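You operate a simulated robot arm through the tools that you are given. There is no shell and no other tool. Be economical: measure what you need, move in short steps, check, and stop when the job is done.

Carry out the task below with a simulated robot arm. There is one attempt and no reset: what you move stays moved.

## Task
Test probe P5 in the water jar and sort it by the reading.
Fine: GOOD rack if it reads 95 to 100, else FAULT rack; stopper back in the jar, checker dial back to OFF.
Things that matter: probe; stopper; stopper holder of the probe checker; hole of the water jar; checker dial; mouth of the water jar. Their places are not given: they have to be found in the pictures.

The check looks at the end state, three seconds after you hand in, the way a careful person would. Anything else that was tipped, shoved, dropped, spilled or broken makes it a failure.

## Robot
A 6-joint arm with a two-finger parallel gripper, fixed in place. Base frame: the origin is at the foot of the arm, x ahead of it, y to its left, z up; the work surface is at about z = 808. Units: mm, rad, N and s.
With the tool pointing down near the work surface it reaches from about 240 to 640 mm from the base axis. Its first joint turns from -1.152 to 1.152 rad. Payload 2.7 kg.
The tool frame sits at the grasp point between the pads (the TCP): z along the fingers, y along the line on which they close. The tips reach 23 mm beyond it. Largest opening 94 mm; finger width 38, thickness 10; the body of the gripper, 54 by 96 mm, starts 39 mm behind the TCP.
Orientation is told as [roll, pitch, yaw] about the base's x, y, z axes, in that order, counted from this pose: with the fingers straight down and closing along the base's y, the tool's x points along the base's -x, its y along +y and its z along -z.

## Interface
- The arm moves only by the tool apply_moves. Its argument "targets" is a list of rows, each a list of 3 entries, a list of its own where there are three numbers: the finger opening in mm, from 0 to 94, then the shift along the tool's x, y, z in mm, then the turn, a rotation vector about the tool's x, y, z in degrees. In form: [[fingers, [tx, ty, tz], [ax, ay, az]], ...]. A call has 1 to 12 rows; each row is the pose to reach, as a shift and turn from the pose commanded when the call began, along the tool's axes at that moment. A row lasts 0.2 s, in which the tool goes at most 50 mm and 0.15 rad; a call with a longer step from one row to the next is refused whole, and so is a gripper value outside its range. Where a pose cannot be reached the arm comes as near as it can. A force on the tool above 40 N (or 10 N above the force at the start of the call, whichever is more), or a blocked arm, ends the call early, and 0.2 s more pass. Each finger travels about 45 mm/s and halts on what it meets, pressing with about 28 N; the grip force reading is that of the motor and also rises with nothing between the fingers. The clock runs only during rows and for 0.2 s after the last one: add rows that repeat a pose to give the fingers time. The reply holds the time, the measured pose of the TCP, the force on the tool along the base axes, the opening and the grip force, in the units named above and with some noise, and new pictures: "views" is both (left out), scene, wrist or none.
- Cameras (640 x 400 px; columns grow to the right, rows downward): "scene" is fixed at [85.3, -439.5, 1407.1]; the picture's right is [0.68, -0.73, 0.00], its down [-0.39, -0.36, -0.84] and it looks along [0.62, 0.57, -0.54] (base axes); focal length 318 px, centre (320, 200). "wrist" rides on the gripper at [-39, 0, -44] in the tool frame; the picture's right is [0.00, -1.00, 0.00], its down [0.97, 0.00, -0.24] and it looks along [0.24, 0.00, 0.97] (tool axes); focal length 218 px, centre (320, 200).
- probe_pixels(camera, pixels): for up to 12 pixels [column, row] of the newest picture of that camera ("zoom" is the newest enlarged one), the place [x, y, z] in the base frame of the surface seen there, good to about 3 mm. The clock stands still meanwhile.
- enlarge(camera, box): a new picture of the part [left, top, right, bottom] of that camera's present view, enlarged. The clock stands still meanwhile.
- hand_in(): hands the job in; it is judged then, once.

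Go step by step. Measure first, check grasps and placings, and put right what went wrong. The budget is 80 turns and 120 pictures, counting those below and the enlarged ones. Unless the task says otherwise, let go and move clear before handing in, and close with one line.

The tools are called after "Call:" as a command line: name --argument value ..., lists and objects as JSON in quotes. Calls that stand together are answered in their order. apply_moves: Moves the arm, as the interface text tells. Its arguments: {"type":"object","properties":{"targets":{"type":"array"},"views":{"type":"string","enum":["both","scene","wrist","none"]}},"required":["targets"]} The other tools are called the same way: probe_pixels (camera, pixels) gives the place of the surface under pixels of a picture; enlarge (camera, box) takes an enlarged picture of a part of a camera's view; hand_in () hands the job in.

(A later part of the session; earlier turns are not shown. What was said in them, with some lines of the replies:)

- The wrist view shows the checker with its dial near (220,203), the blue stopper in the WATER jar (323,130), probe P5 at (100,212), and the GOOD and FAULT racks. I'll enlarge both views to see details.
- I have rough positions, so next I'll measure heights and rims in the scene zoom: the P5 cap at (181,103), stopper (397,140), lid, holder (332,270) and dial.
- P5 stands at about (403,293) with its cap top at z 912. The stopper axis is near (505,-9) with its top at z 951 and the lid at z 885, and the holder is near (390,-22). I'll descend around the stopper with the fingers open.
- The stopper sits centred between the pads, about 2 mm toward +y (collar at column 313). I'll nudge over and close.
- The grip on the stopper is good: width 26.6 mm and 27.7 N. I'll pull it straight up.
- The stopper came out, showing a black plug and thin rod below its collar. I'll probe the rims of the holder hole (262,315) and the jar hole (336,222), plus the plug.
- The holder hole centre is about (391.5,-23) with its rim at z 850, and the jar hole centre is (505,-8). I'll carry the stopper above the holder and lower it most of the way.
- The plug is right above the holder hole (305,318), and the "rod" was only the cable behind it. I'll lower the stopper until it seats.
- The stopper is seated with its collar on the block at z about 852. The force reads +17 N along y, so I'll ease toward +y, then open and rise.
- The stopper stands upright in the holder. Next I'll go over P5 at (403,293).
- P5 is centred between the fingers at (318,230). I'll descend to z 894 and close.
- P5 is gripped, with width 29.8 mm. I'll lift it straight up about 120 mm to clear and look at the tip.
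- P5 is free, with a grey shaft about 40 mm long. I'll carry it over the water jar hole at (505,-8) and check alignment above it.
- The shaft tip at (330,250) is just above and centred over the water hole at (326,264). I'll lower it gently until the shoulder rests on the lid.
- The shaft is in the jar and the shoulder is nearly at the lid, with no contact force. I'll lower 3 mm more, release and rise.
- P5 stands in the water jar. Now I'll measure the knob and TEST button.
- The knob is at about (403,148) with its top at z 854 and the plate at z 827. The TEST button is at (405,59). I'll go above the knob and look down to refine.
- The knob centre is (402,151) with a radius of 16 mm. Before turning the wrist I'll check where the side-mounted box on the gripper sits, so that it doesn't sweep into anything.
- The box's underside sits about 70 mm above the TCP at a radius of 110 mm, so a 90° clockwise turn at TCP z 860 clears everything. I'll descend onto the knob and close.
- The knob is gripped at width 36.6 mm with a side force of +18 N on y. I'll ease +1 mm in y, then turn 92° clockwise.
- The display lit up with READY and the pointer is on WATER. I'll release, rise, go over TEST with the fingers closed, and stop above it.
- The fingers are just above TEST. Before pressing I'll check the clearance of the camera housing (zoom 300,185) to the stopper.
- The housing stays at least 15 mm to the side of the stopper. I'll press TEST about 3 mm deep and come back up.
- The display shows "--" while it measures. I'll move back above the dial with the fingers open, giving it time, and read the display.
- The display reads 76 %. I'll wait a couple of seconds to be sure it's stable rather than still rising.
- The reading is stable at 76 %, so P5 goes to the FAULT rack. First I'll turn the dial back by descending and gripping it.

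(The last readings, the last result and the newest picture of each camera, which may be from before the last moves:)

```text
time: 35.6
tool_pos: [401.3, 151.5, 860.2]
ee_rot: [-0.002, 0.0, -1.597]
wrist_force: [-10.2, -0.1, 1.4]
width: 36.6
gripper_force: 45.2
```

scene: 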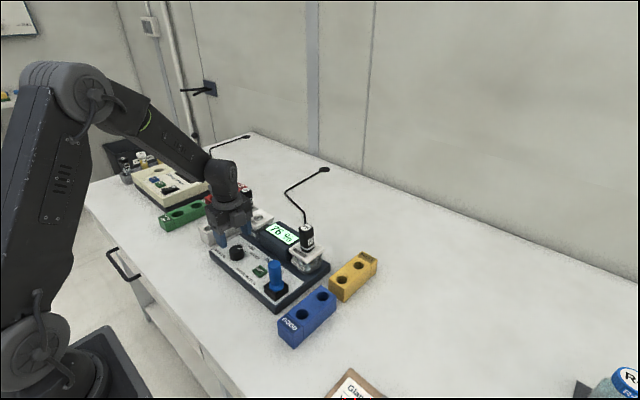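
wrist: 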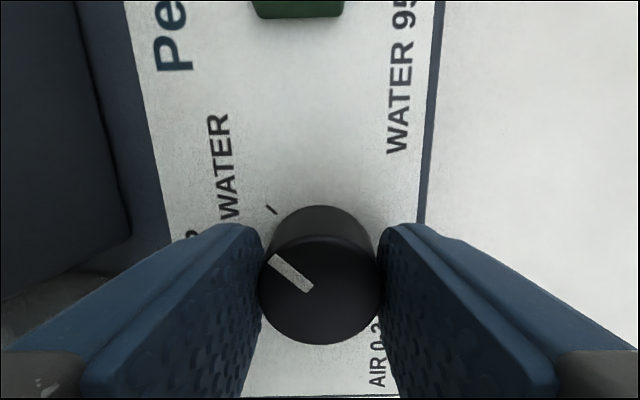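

The knob is gripped again, so I'll turn it 91.5° counter-clockwise back to OFF.

Call:
apply_moves --targets '[[10, [0, 0, 0], [0, 0, -8.4]], [10, [0, 0, 0], [0, 0, -16.8]], [10, [0, 0, 0], [0, 0, -25.2]], [10, [0, 0, 0], [0, 0, -33.6]], [10, [0, 0, 0], [0, 0, -42]], [10, [0, 0, 0], [0, 0, -50.4]], [10, [0, 0, 0], [0, 0, -58.8]], [10, [0, 0, 0], [0, 0, -67.2]], [10, [0, 0, 0], [0, 0, -75.6]], [10, [0, 0, 0], [0, 0, -84]], [10, [0, 0, 0], [0, 0, -91.5]], [10, [0, 0, 0], [0, 0, -91.5]]]'

```text
time: 38.2
tool_pos: [403.5, 152.7, 860.0]
ee_rot: [0.001, -0.003, 0.003]
wrist_force: [-16.0, 13.3, -8.9]
width: 36.6
gripper_force: 45.4
```

scene: 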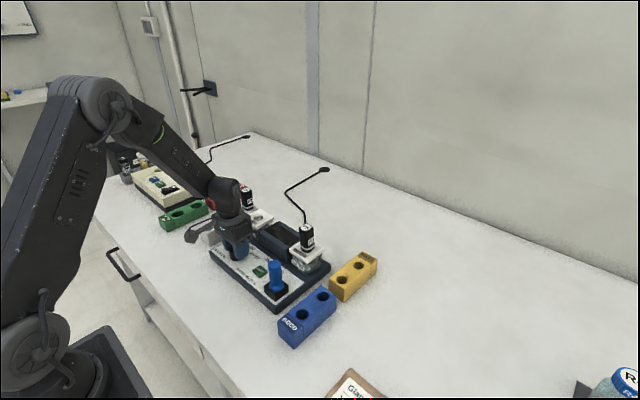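
wrist: 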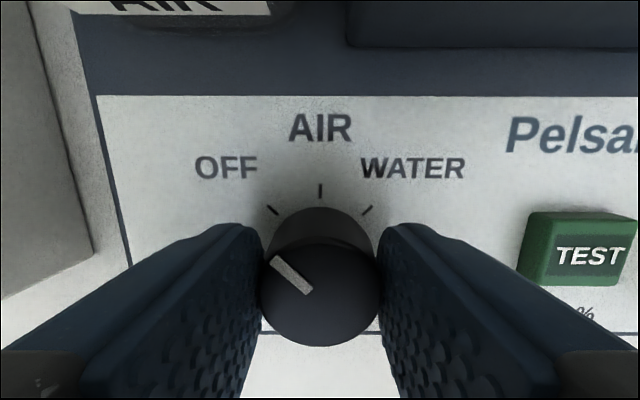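

The dial is at OFF and the display is dark. I'll release, rise and go back above P5.

Call:
apply_moves --targets '[[38, [0, 0, 0], [0, 0, 0]], [60, [0, 0, 0], [0, 0, 0]], [60, [0, 0, 0], [0, 0, 0]], [60, [0, 0, -40], [0, 0, 0]], [60, [0, 0, -80], [0, 0, 0]], [60, [0, 0, -125], [0, 0, 0]], [60, [0, 0, -160], [0, 0, 0]], [60, [-25, -40, -160], [0, 0, 0]], [60, [-50, -80, -160], [0, 0, 0]], [60, [-75, -120, -160], [0, 0, 0]], [60, [-103, -160.5, -160], [0, 0, 0]], [60, [-103, -160.5, -160], [0, 0, 0]]]'

```text
time: 40.8
tool_pos: [503.3, -10.7, 1021.2]
ee_rot: [0.0, -0.002, 0.002]
wrist_force: [-0.1, -0.8, 0.1]
width: 60.1
gripper_force: 0.0
```

scene: 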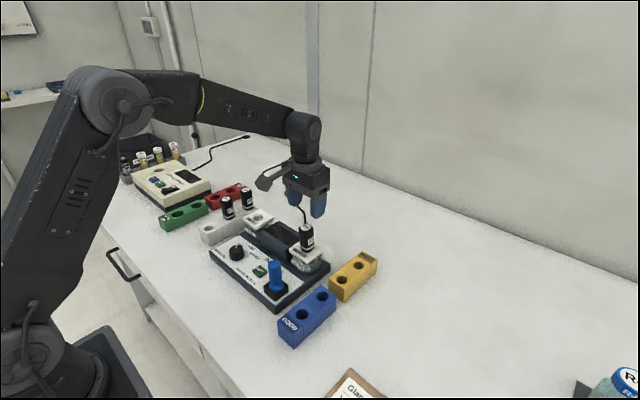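
wrist: 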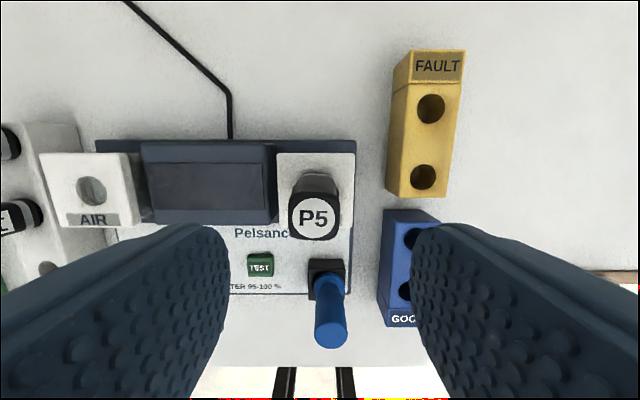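

P5 is about 2 mm to +y of the TCP. I'll descend to z 931 and grip it.

Call:
apply_moves --targets '[[60, [-1, 2, 40], [0, 0, 0]], [60, [-1, 2, 75], [0, 0, 0]], [60, [-1, 2, 90], [0, 0, 0]], [40, [-1, 2, 90], [0, 0, 0]], [10, [-1, 2, 90], [0, 0, 0]], [10, [-1, 2, 90], [0, 0, 0]], [10, [-1, 2, 90], [0, 0, 0]], [10, [-1, 2, 90], [0, 0, 0]]]' --views "wrist"

Call:
apply_moves --targets '[[10, [0, 0, -15], [0, 0, 0]], [10, [0, 0, -35], [0, 0, 0]], [10, [0, 0, -65], [0, 0, 0]], [10, [0, 0, -90], [0, 0, 0]], [10, [0, 0, -90], [0, 0, 0]]]'

```text
time: 42.6
tool_pos: [506.7, -5.2, 930.7]
ee_rot: [0.0, -0.003, 0.003]
wrist_force: [-0.4, -0.4, -0.5]
width: 29.4
gripper_force: 28.4
```

wrist: 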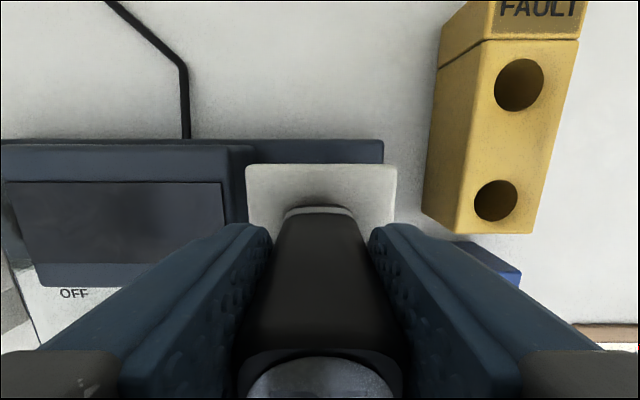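

```text
time: 43.8
tool_pos: [505.5, -6.8, 1021.9]
ee_rot: [0.0, -0.001, 0.0]
wrist_force: [-0.4, 0.0, -0.8]
width: 29.8
gripper_force: 27.8
```

scene: 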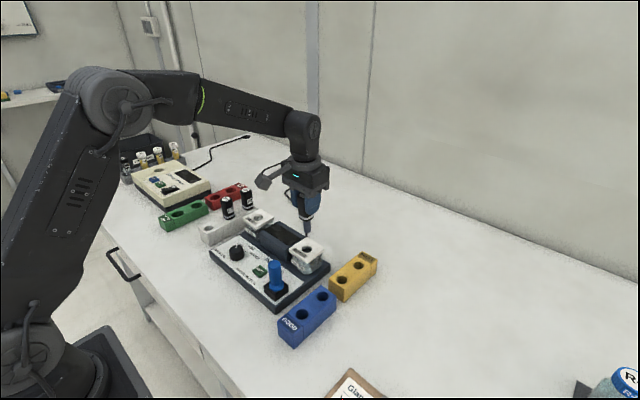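
wrist: 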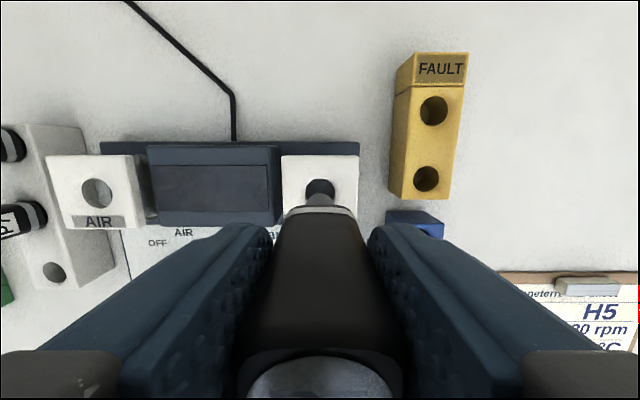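

P5 is lifted. I'll probe the near FAULT hole rim around (427,179).

Call:
enlarge --camera "wrist" --box '[380, 80, 480, 210]'

```text
3.08 times, centred on (430, 145) of wrist
```

zoom: 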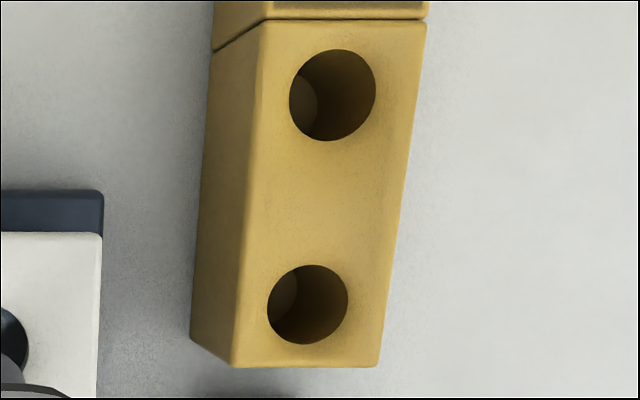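

Call:
probe_pixels --camera "zoom" --pixels '[[263, 303], [353, 303], [308, 259], [308, 350], [285, 94], [380, 94], [333, 45], [333, 145]]'

```text
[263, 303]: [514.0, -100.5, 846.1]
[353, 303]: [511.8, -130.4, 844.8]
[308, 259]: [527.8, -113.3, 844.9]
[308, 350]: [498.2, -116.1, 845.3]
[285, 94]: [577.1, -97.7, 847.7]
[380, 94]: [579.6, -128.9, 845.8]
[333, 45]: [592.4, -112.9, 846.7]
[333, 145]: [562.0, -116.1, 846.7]
```

The near FAULT hole centre is (513,-115). I'll carry P5 over it and stop just above.

Call:
apply_moves --targets '[[10, [-3, -40, 0], [0, 0, 0]], [10, [-6, -80, 0], [0, 0, 0]], [10, [-8, -107.8, 0], [0, 0, 0]], [10, [-8, -107.8, 35], [0, 0, 0]], [10, [-8, -107.8, 70], [0, 0, 0]], [10, [-8, -107.8, 70], [0, 0, 0]]]'

Call:
enlarge --camera "scene" --box '[280, 190, 410, 310]'

```text
time: 45.2
tool_pos: [514.2, -114.9, 951.3]
ee_rot: [0.0, -0.002, 0.001]
wrist_force: [0.1, 0.4, -0.5]
width: 30.0
gripper_force: 27.7
```

scene: 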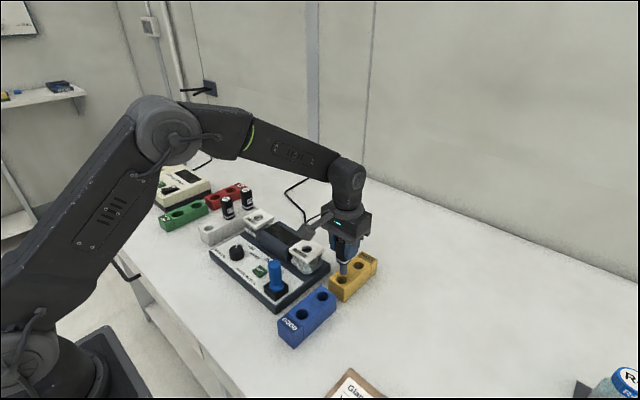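
wrist: 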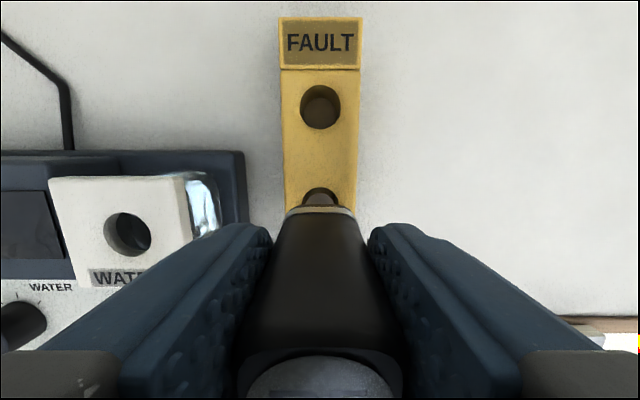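

```text
3.33 times, centred on (345, 250) of scene
```

zoom: 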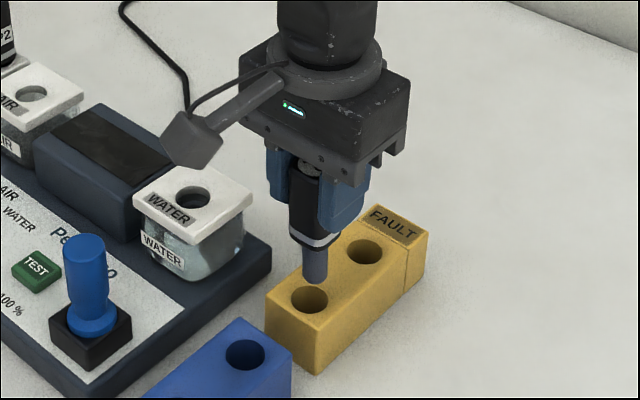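

P5 is close above the hole but may be leaning slightly (tip at zoom 314,280 against hole centre 309,298). I'll probe the shaft and cap to gauge it.

Call:
probe_pixels --camera "zoom" --pixels '[[303, 268], [314, 268], [325, 268], [303, 250], [314, 276], [309, 240], [309, 205], [290, 300], [328, 300], [309, 286]]'

Call:
enlarge --camera "scene" --box '[320, 220, 380, 290]'

```text
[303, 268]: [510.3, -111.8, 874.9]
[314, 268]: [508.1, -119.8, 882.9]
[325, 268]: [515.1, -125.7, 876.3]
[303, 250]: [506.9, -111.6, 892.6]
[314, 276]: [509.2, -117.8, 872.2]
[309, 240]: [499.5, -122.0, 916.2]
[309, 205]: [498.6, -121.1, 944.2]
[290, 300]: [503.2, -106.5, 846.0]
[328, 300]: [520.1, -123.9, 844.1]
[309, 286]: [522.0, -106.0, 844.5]
```

```text
5.71 times, centred on (350, 255) of scene
```

zoom: 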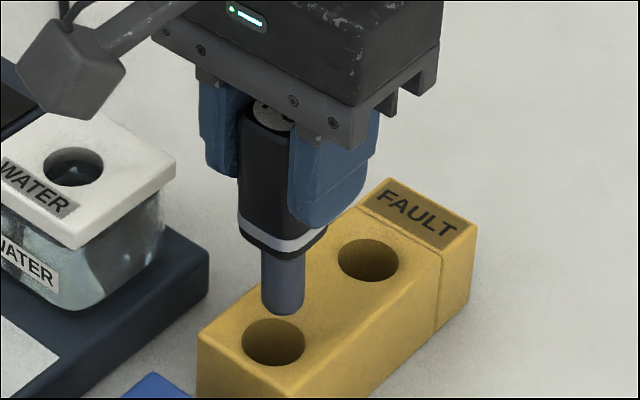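

The shaft is about 3 mm off toward +x, while y is aligned in the wrist view. I'll shift -3 mm in x and lower gently.

Call:
apply_moves --targets '[[10, [3, 0, 0], [0, 0, 0]], [10, [3, 0, 12], [0, 0, 0]], [10, [3, 0, 24], [0, 0, 0]], [10, [3, 0, 36], [0, 0, 0]], [10, [3, 0, 46], [0, 0, 0]], [10, [3, 0, 52], [0, 0, 0]], [10, [3, 0, 52], [0, 0, 0]]]'

Call:
enlarge --camera "scene" --box '[300, 210, 400, 310]'

```text
time: 46.8
tool_pos: [510.1, -114.8, 900.0]
ee_rot: [0.0, -0.001, 0.001]
wrist_force: [0.7, 0.0, -0.8]
width: 29.5
gripper_force: 28.2
```

scene: 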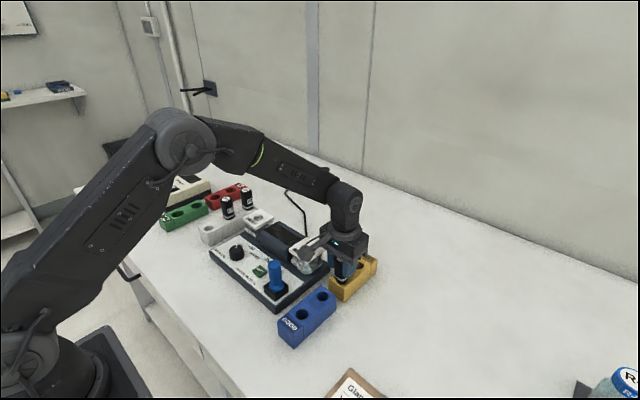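
wrist: 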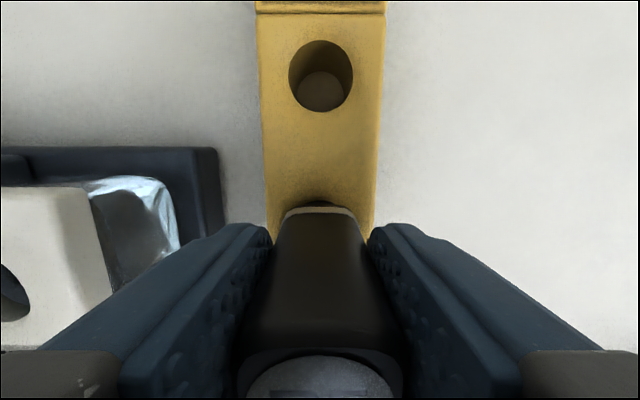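

```text
4.00 times, centred on (350, 260) of scene
```

zoom: 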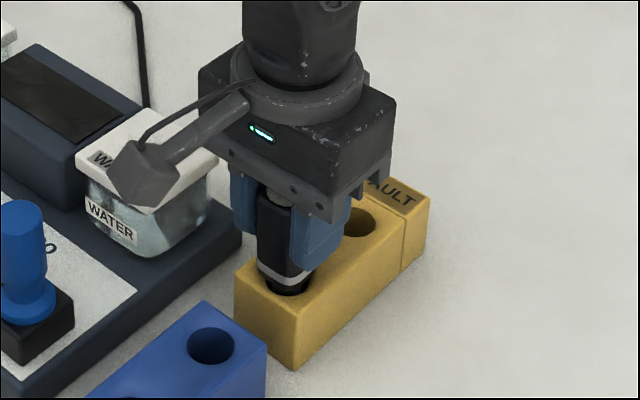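

The shaft is in the hole with no force. I'll lower the last few mm, release and rise.

Call:
apply_moves --targets '[[10, [0, 0, 3], [0, 0, 0]], [10, [0, 0, 5], [0, 0, 0]], [10, [0, 0, 6], [0, 0, 0]], [30, [0, 0, 6], [0, 0, 0]], [40, [0, 0, 6], [0, 0, 0]], [60, [0, 0, 6], [0, 0, 0]], [60, [0, 0, 6], [0, 0, 0]], [60, [0, 0, -30], [0, 0, 0]], [60, [0, 0, -75], [0, 0, 0]], [60, [0, 0, -120], [0, 0, 0]], [60, [0, 0, -120], [0, 0, 0]]]'

Call:
enlarge --camera "scene" --box '[220, 190, 400, 330]'

```text
time: 49.2
tool_pos: [511.4, -114.8, 1018.8]
ee_rot: [0.0, -0.002, 0.002]
wrist_force: [0.8, -0.2, 0.0]
width: 59.8
gripper_force: 0.1
```

scene: 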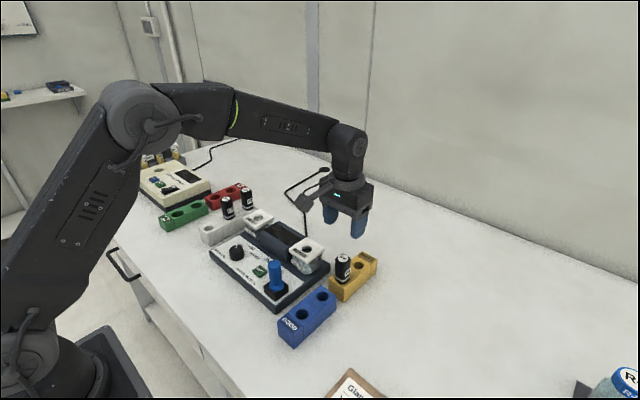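
wrist: 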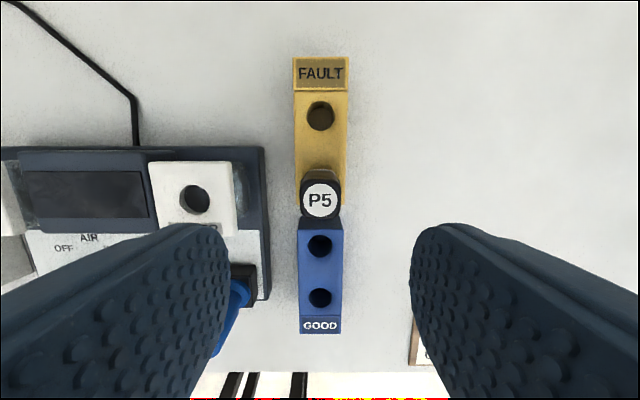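

```text
2.86 times, centred on (310, 260) of scene
```

zoom: 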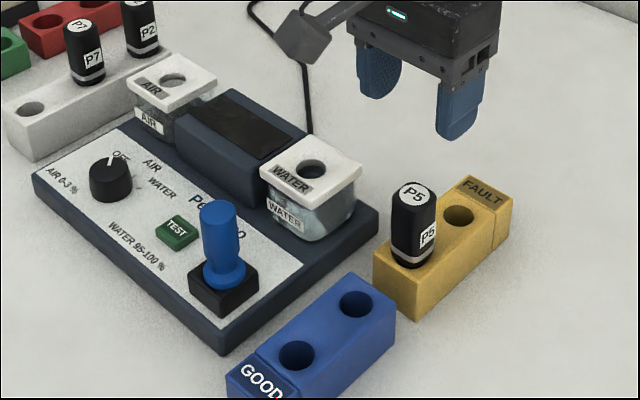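

P5 stands in the FAULT rack. Now I'll fetch the stopper at about (392,-22), stopping above it first.

Call:
apply_moves --targets '[[70, [35, 27, 0], [0, 0, 0]], [70, [70, 54, 0], [0, 0, 0]], [70, [100, 78, 0], [0, 0, 0]], [70, [119.5, 93, 0], [0, 0, 0]], [70, [119.5, 93, 40], [0, 0, 0]], [70, [119.5, 93, 60], [0, 0, 0]], [70, [119.5, 93, 60], [0, 0, 0]]]' --views "wrist"

Call:
probe_pixels --camera "wrist" --pixels '[[320, 225], [320, 240], [305, 225], [335, 225]]'

```text
time: 50.8
tool_pos: [391.1, -22.5, 958.1]
ee_rot: [0.001, -0.002, 0.002]
wrist_force: [0.2, -0.6, -1.0]
width: 69.9
gripper_force: 0.0
```

wrist: 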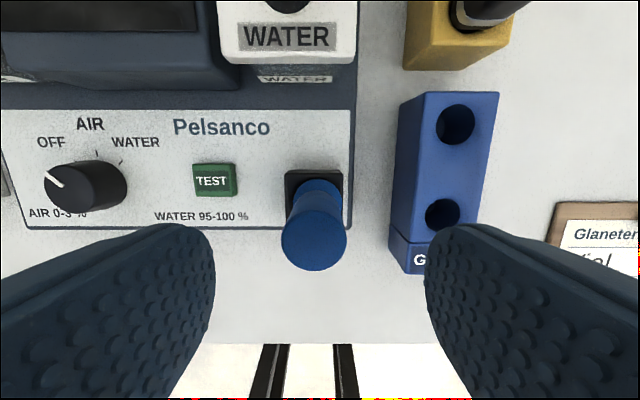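

```text
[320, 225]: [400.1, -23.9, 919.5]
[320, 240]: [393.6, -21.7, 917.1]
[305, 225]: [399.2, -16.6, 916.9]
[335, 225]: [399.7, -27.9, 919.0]
```

The stopper's top centre is near (393.5,-20.5). I'll descend around it and grip at z 898.

Call:
apply_moves --targets '[[70, [-2, 2, 30], [0, 0, 0]], [60, [-2, 2, 60], [0, 0, 0]], [40, [-2, 2, 60], [0, 0, 0]], [10, [-2, 2, 60], [0, 0, 0]], [10, [-2, 2, 60], [0, 0, 0]], [10, [-2, 2, 60], [0, 0, 0]], [10, [-2, 2, 60], [0, 0, 0]]]' --views "wrist"

Call:
apply_moves --targets '[[10, [0, 0, -15], [0, 0, 0]], [10, [0, 0, -40], [0, 0, 0]], [10, [0, 0, -80], [0, 0, 0]], [10, [0, 0, -110], [0, 0, 0]], [10, [-40, 4, -110], [0, 0, 0]], [10, [-80, 8, -110], [0, 0, 0]], [10, [-111.5, 12, -110], [0, 0, 0]], [10, [-111.5, 12, -90], [0, 0, 0]], [10, [-111.5, 12, -66], [0, 0, 0]], [10, [-111.5, 12, -66], [0, 0, 0]]]'

Call:
enlarge --camera "scene" --box '[240, 180, 360, 290]'

```text
time: 52.4
tool_pos: [393.7, -19.4, 899.2]
ee_rot: [-0.001, 0.0, 0.002]
wrist_force: [0.4, -0.1, -0.7]
width: 26.4
gripper_force: 28.2
```

wrist: 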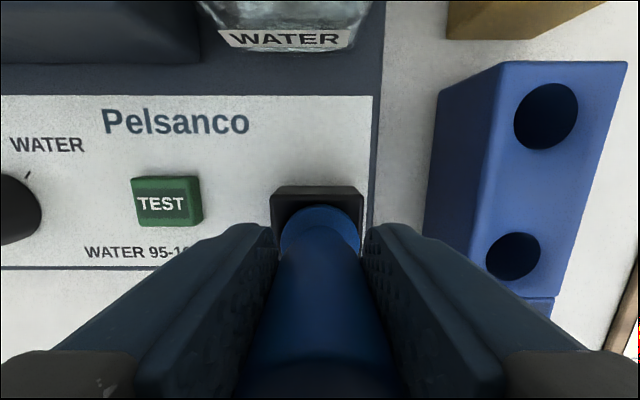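

```text
time: 54.6
tool_pos: [505.5, -7.8, 965.7]
ee_rot: [0.0, -0.001, 0.002]
wrist_force: [-0.2, -0.4, 0.4]
width: 26.5
gripper_force: 28.5
```

scene: 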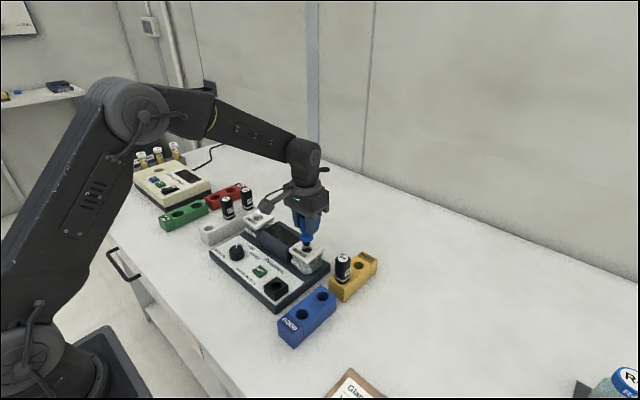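
wrist: 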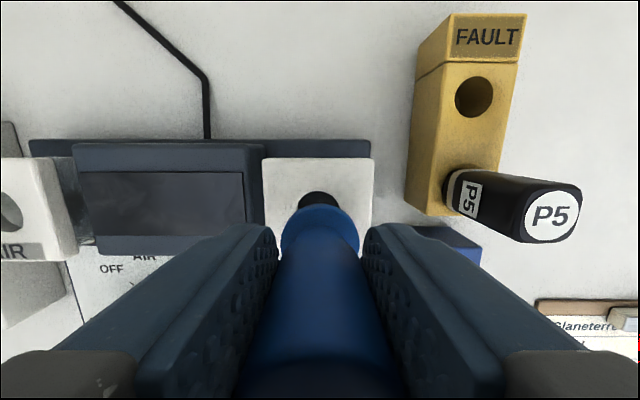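

```text
3.64 times, centred on (300, 235) of scene
```

zoom: 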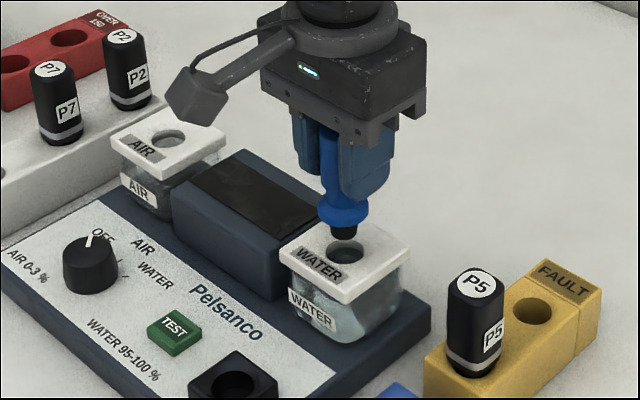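

The stopper plug is directly above the water hole. I'll lower it to seat, about 33 mm.

Call:
apply_moves --targets '[[10, [0, 0, 12], [0, 0, 0]], [10, [0, 0, 22], [0, 0, 0]], [10, [0, 0, 29], [0, 0, 0]], [10, [0, 0, 32], [0, 0, 0]], [10, [0, 0, 34], [0, 0, 0]], [10, [0, 0, 34], [0, 0, 0]]]'

Call:
enlarge --camera "scene" --box '[270, 200, 350, 280]'

```text
time: 56.0
tool_pos: [505.6, -8.3, 931.8]
ee_rot: [-0.001, -0.002, 0.001]
wrist_force: [-1.5, 0.0, 6.7]
width: 26.6
gripper_force: 28.1
```

scene: 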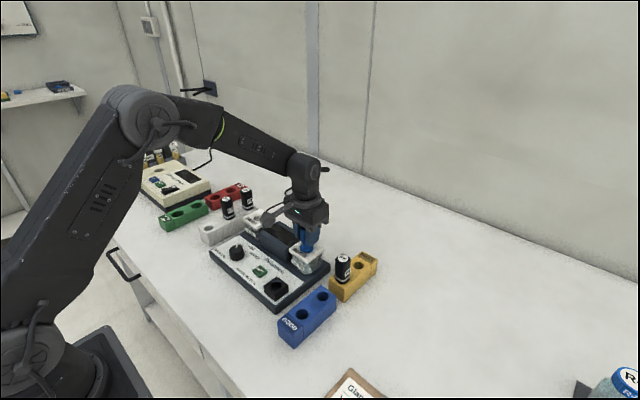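
wrist: 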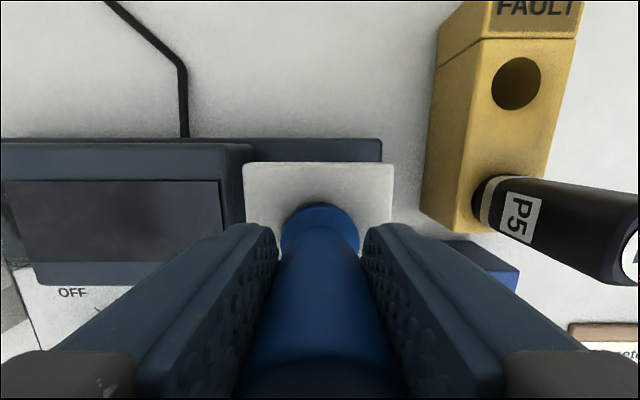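

```text
5.00 times, centred on (310, 240) of scene
```

zoom: 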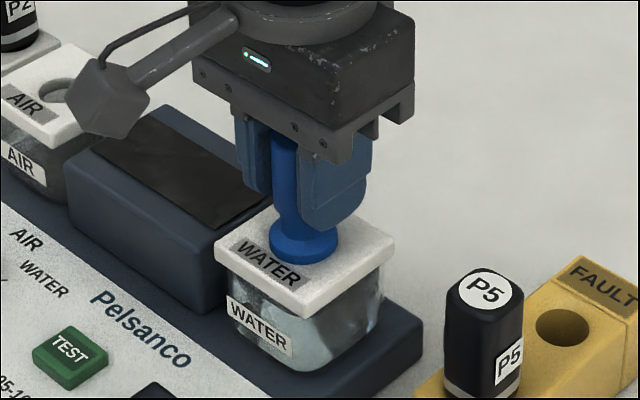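

The collar is on the lid and an upward force of 7 N shows contact, so it's seated. I'll release and rise clear.

Call:
apply_moves --targets '[[28, [0, 0, 0], [0, 0, 0]], [40, [0, 0, 0], [0, 0, 0]], [60, [0, 0, 0], [0, 0, 0]], [60, [0, 0, 0], [0, 0, 0]], [60, [0, 0, -30], [0, 0, 0]], [60, [0, 0, -75], [0, 0, 0]], [60, [0, 0, -120], [0, 0, 0]], [60, [0, 0, -165], [0, 0, 0]], [60, [0, 0, -165], [0, 0, 0]]]'

Call:
enlarge --camera "scene" --box '[200, 180, 400, 330]'

```text
time: 58.0
tool_pos: [505.6, -8.2, 1096.5]
ee_rot: [0.0, -0.001, 0.002]
wrist_force: [0.2, 0.3, 0.4]
width: 60.1
gripper_force: 0.2
```

scene: 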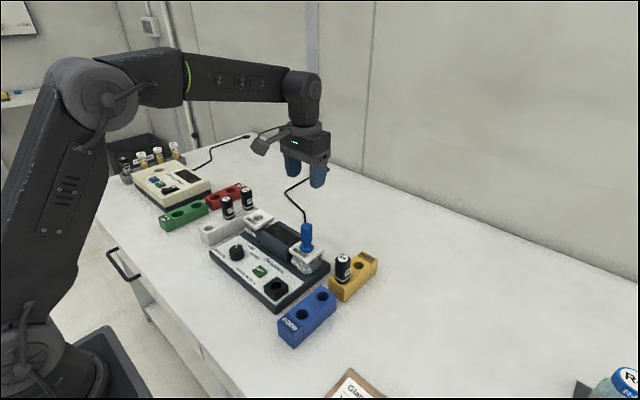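
wrist: 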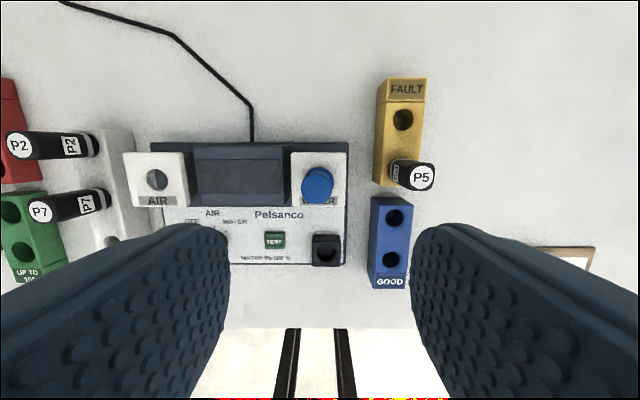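

```text
2.67 times, centred on (300, 255) of scene
```

zoom: 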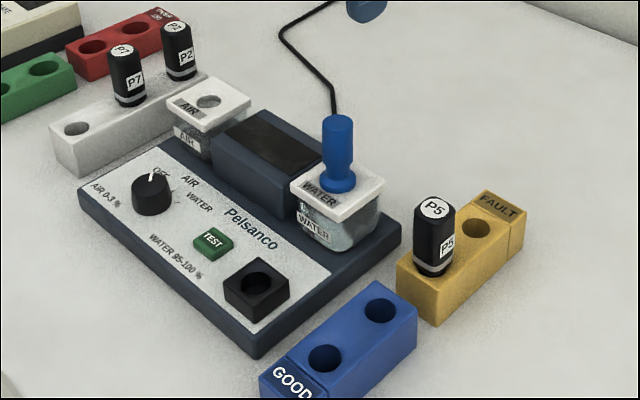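

The stopper is upright in the water jar, P5 is in the FAULT rack, the dial is at OFF with the display dark, and the arm is clear. I'll hand in.

Call:
hand_in

```text
The job is handed in.
```

P5 read a steady 76 % in the water jar, below the 95–100 range, so it is now in the FAULT rack; the stopper is back in the jar and the dial is at OFF.
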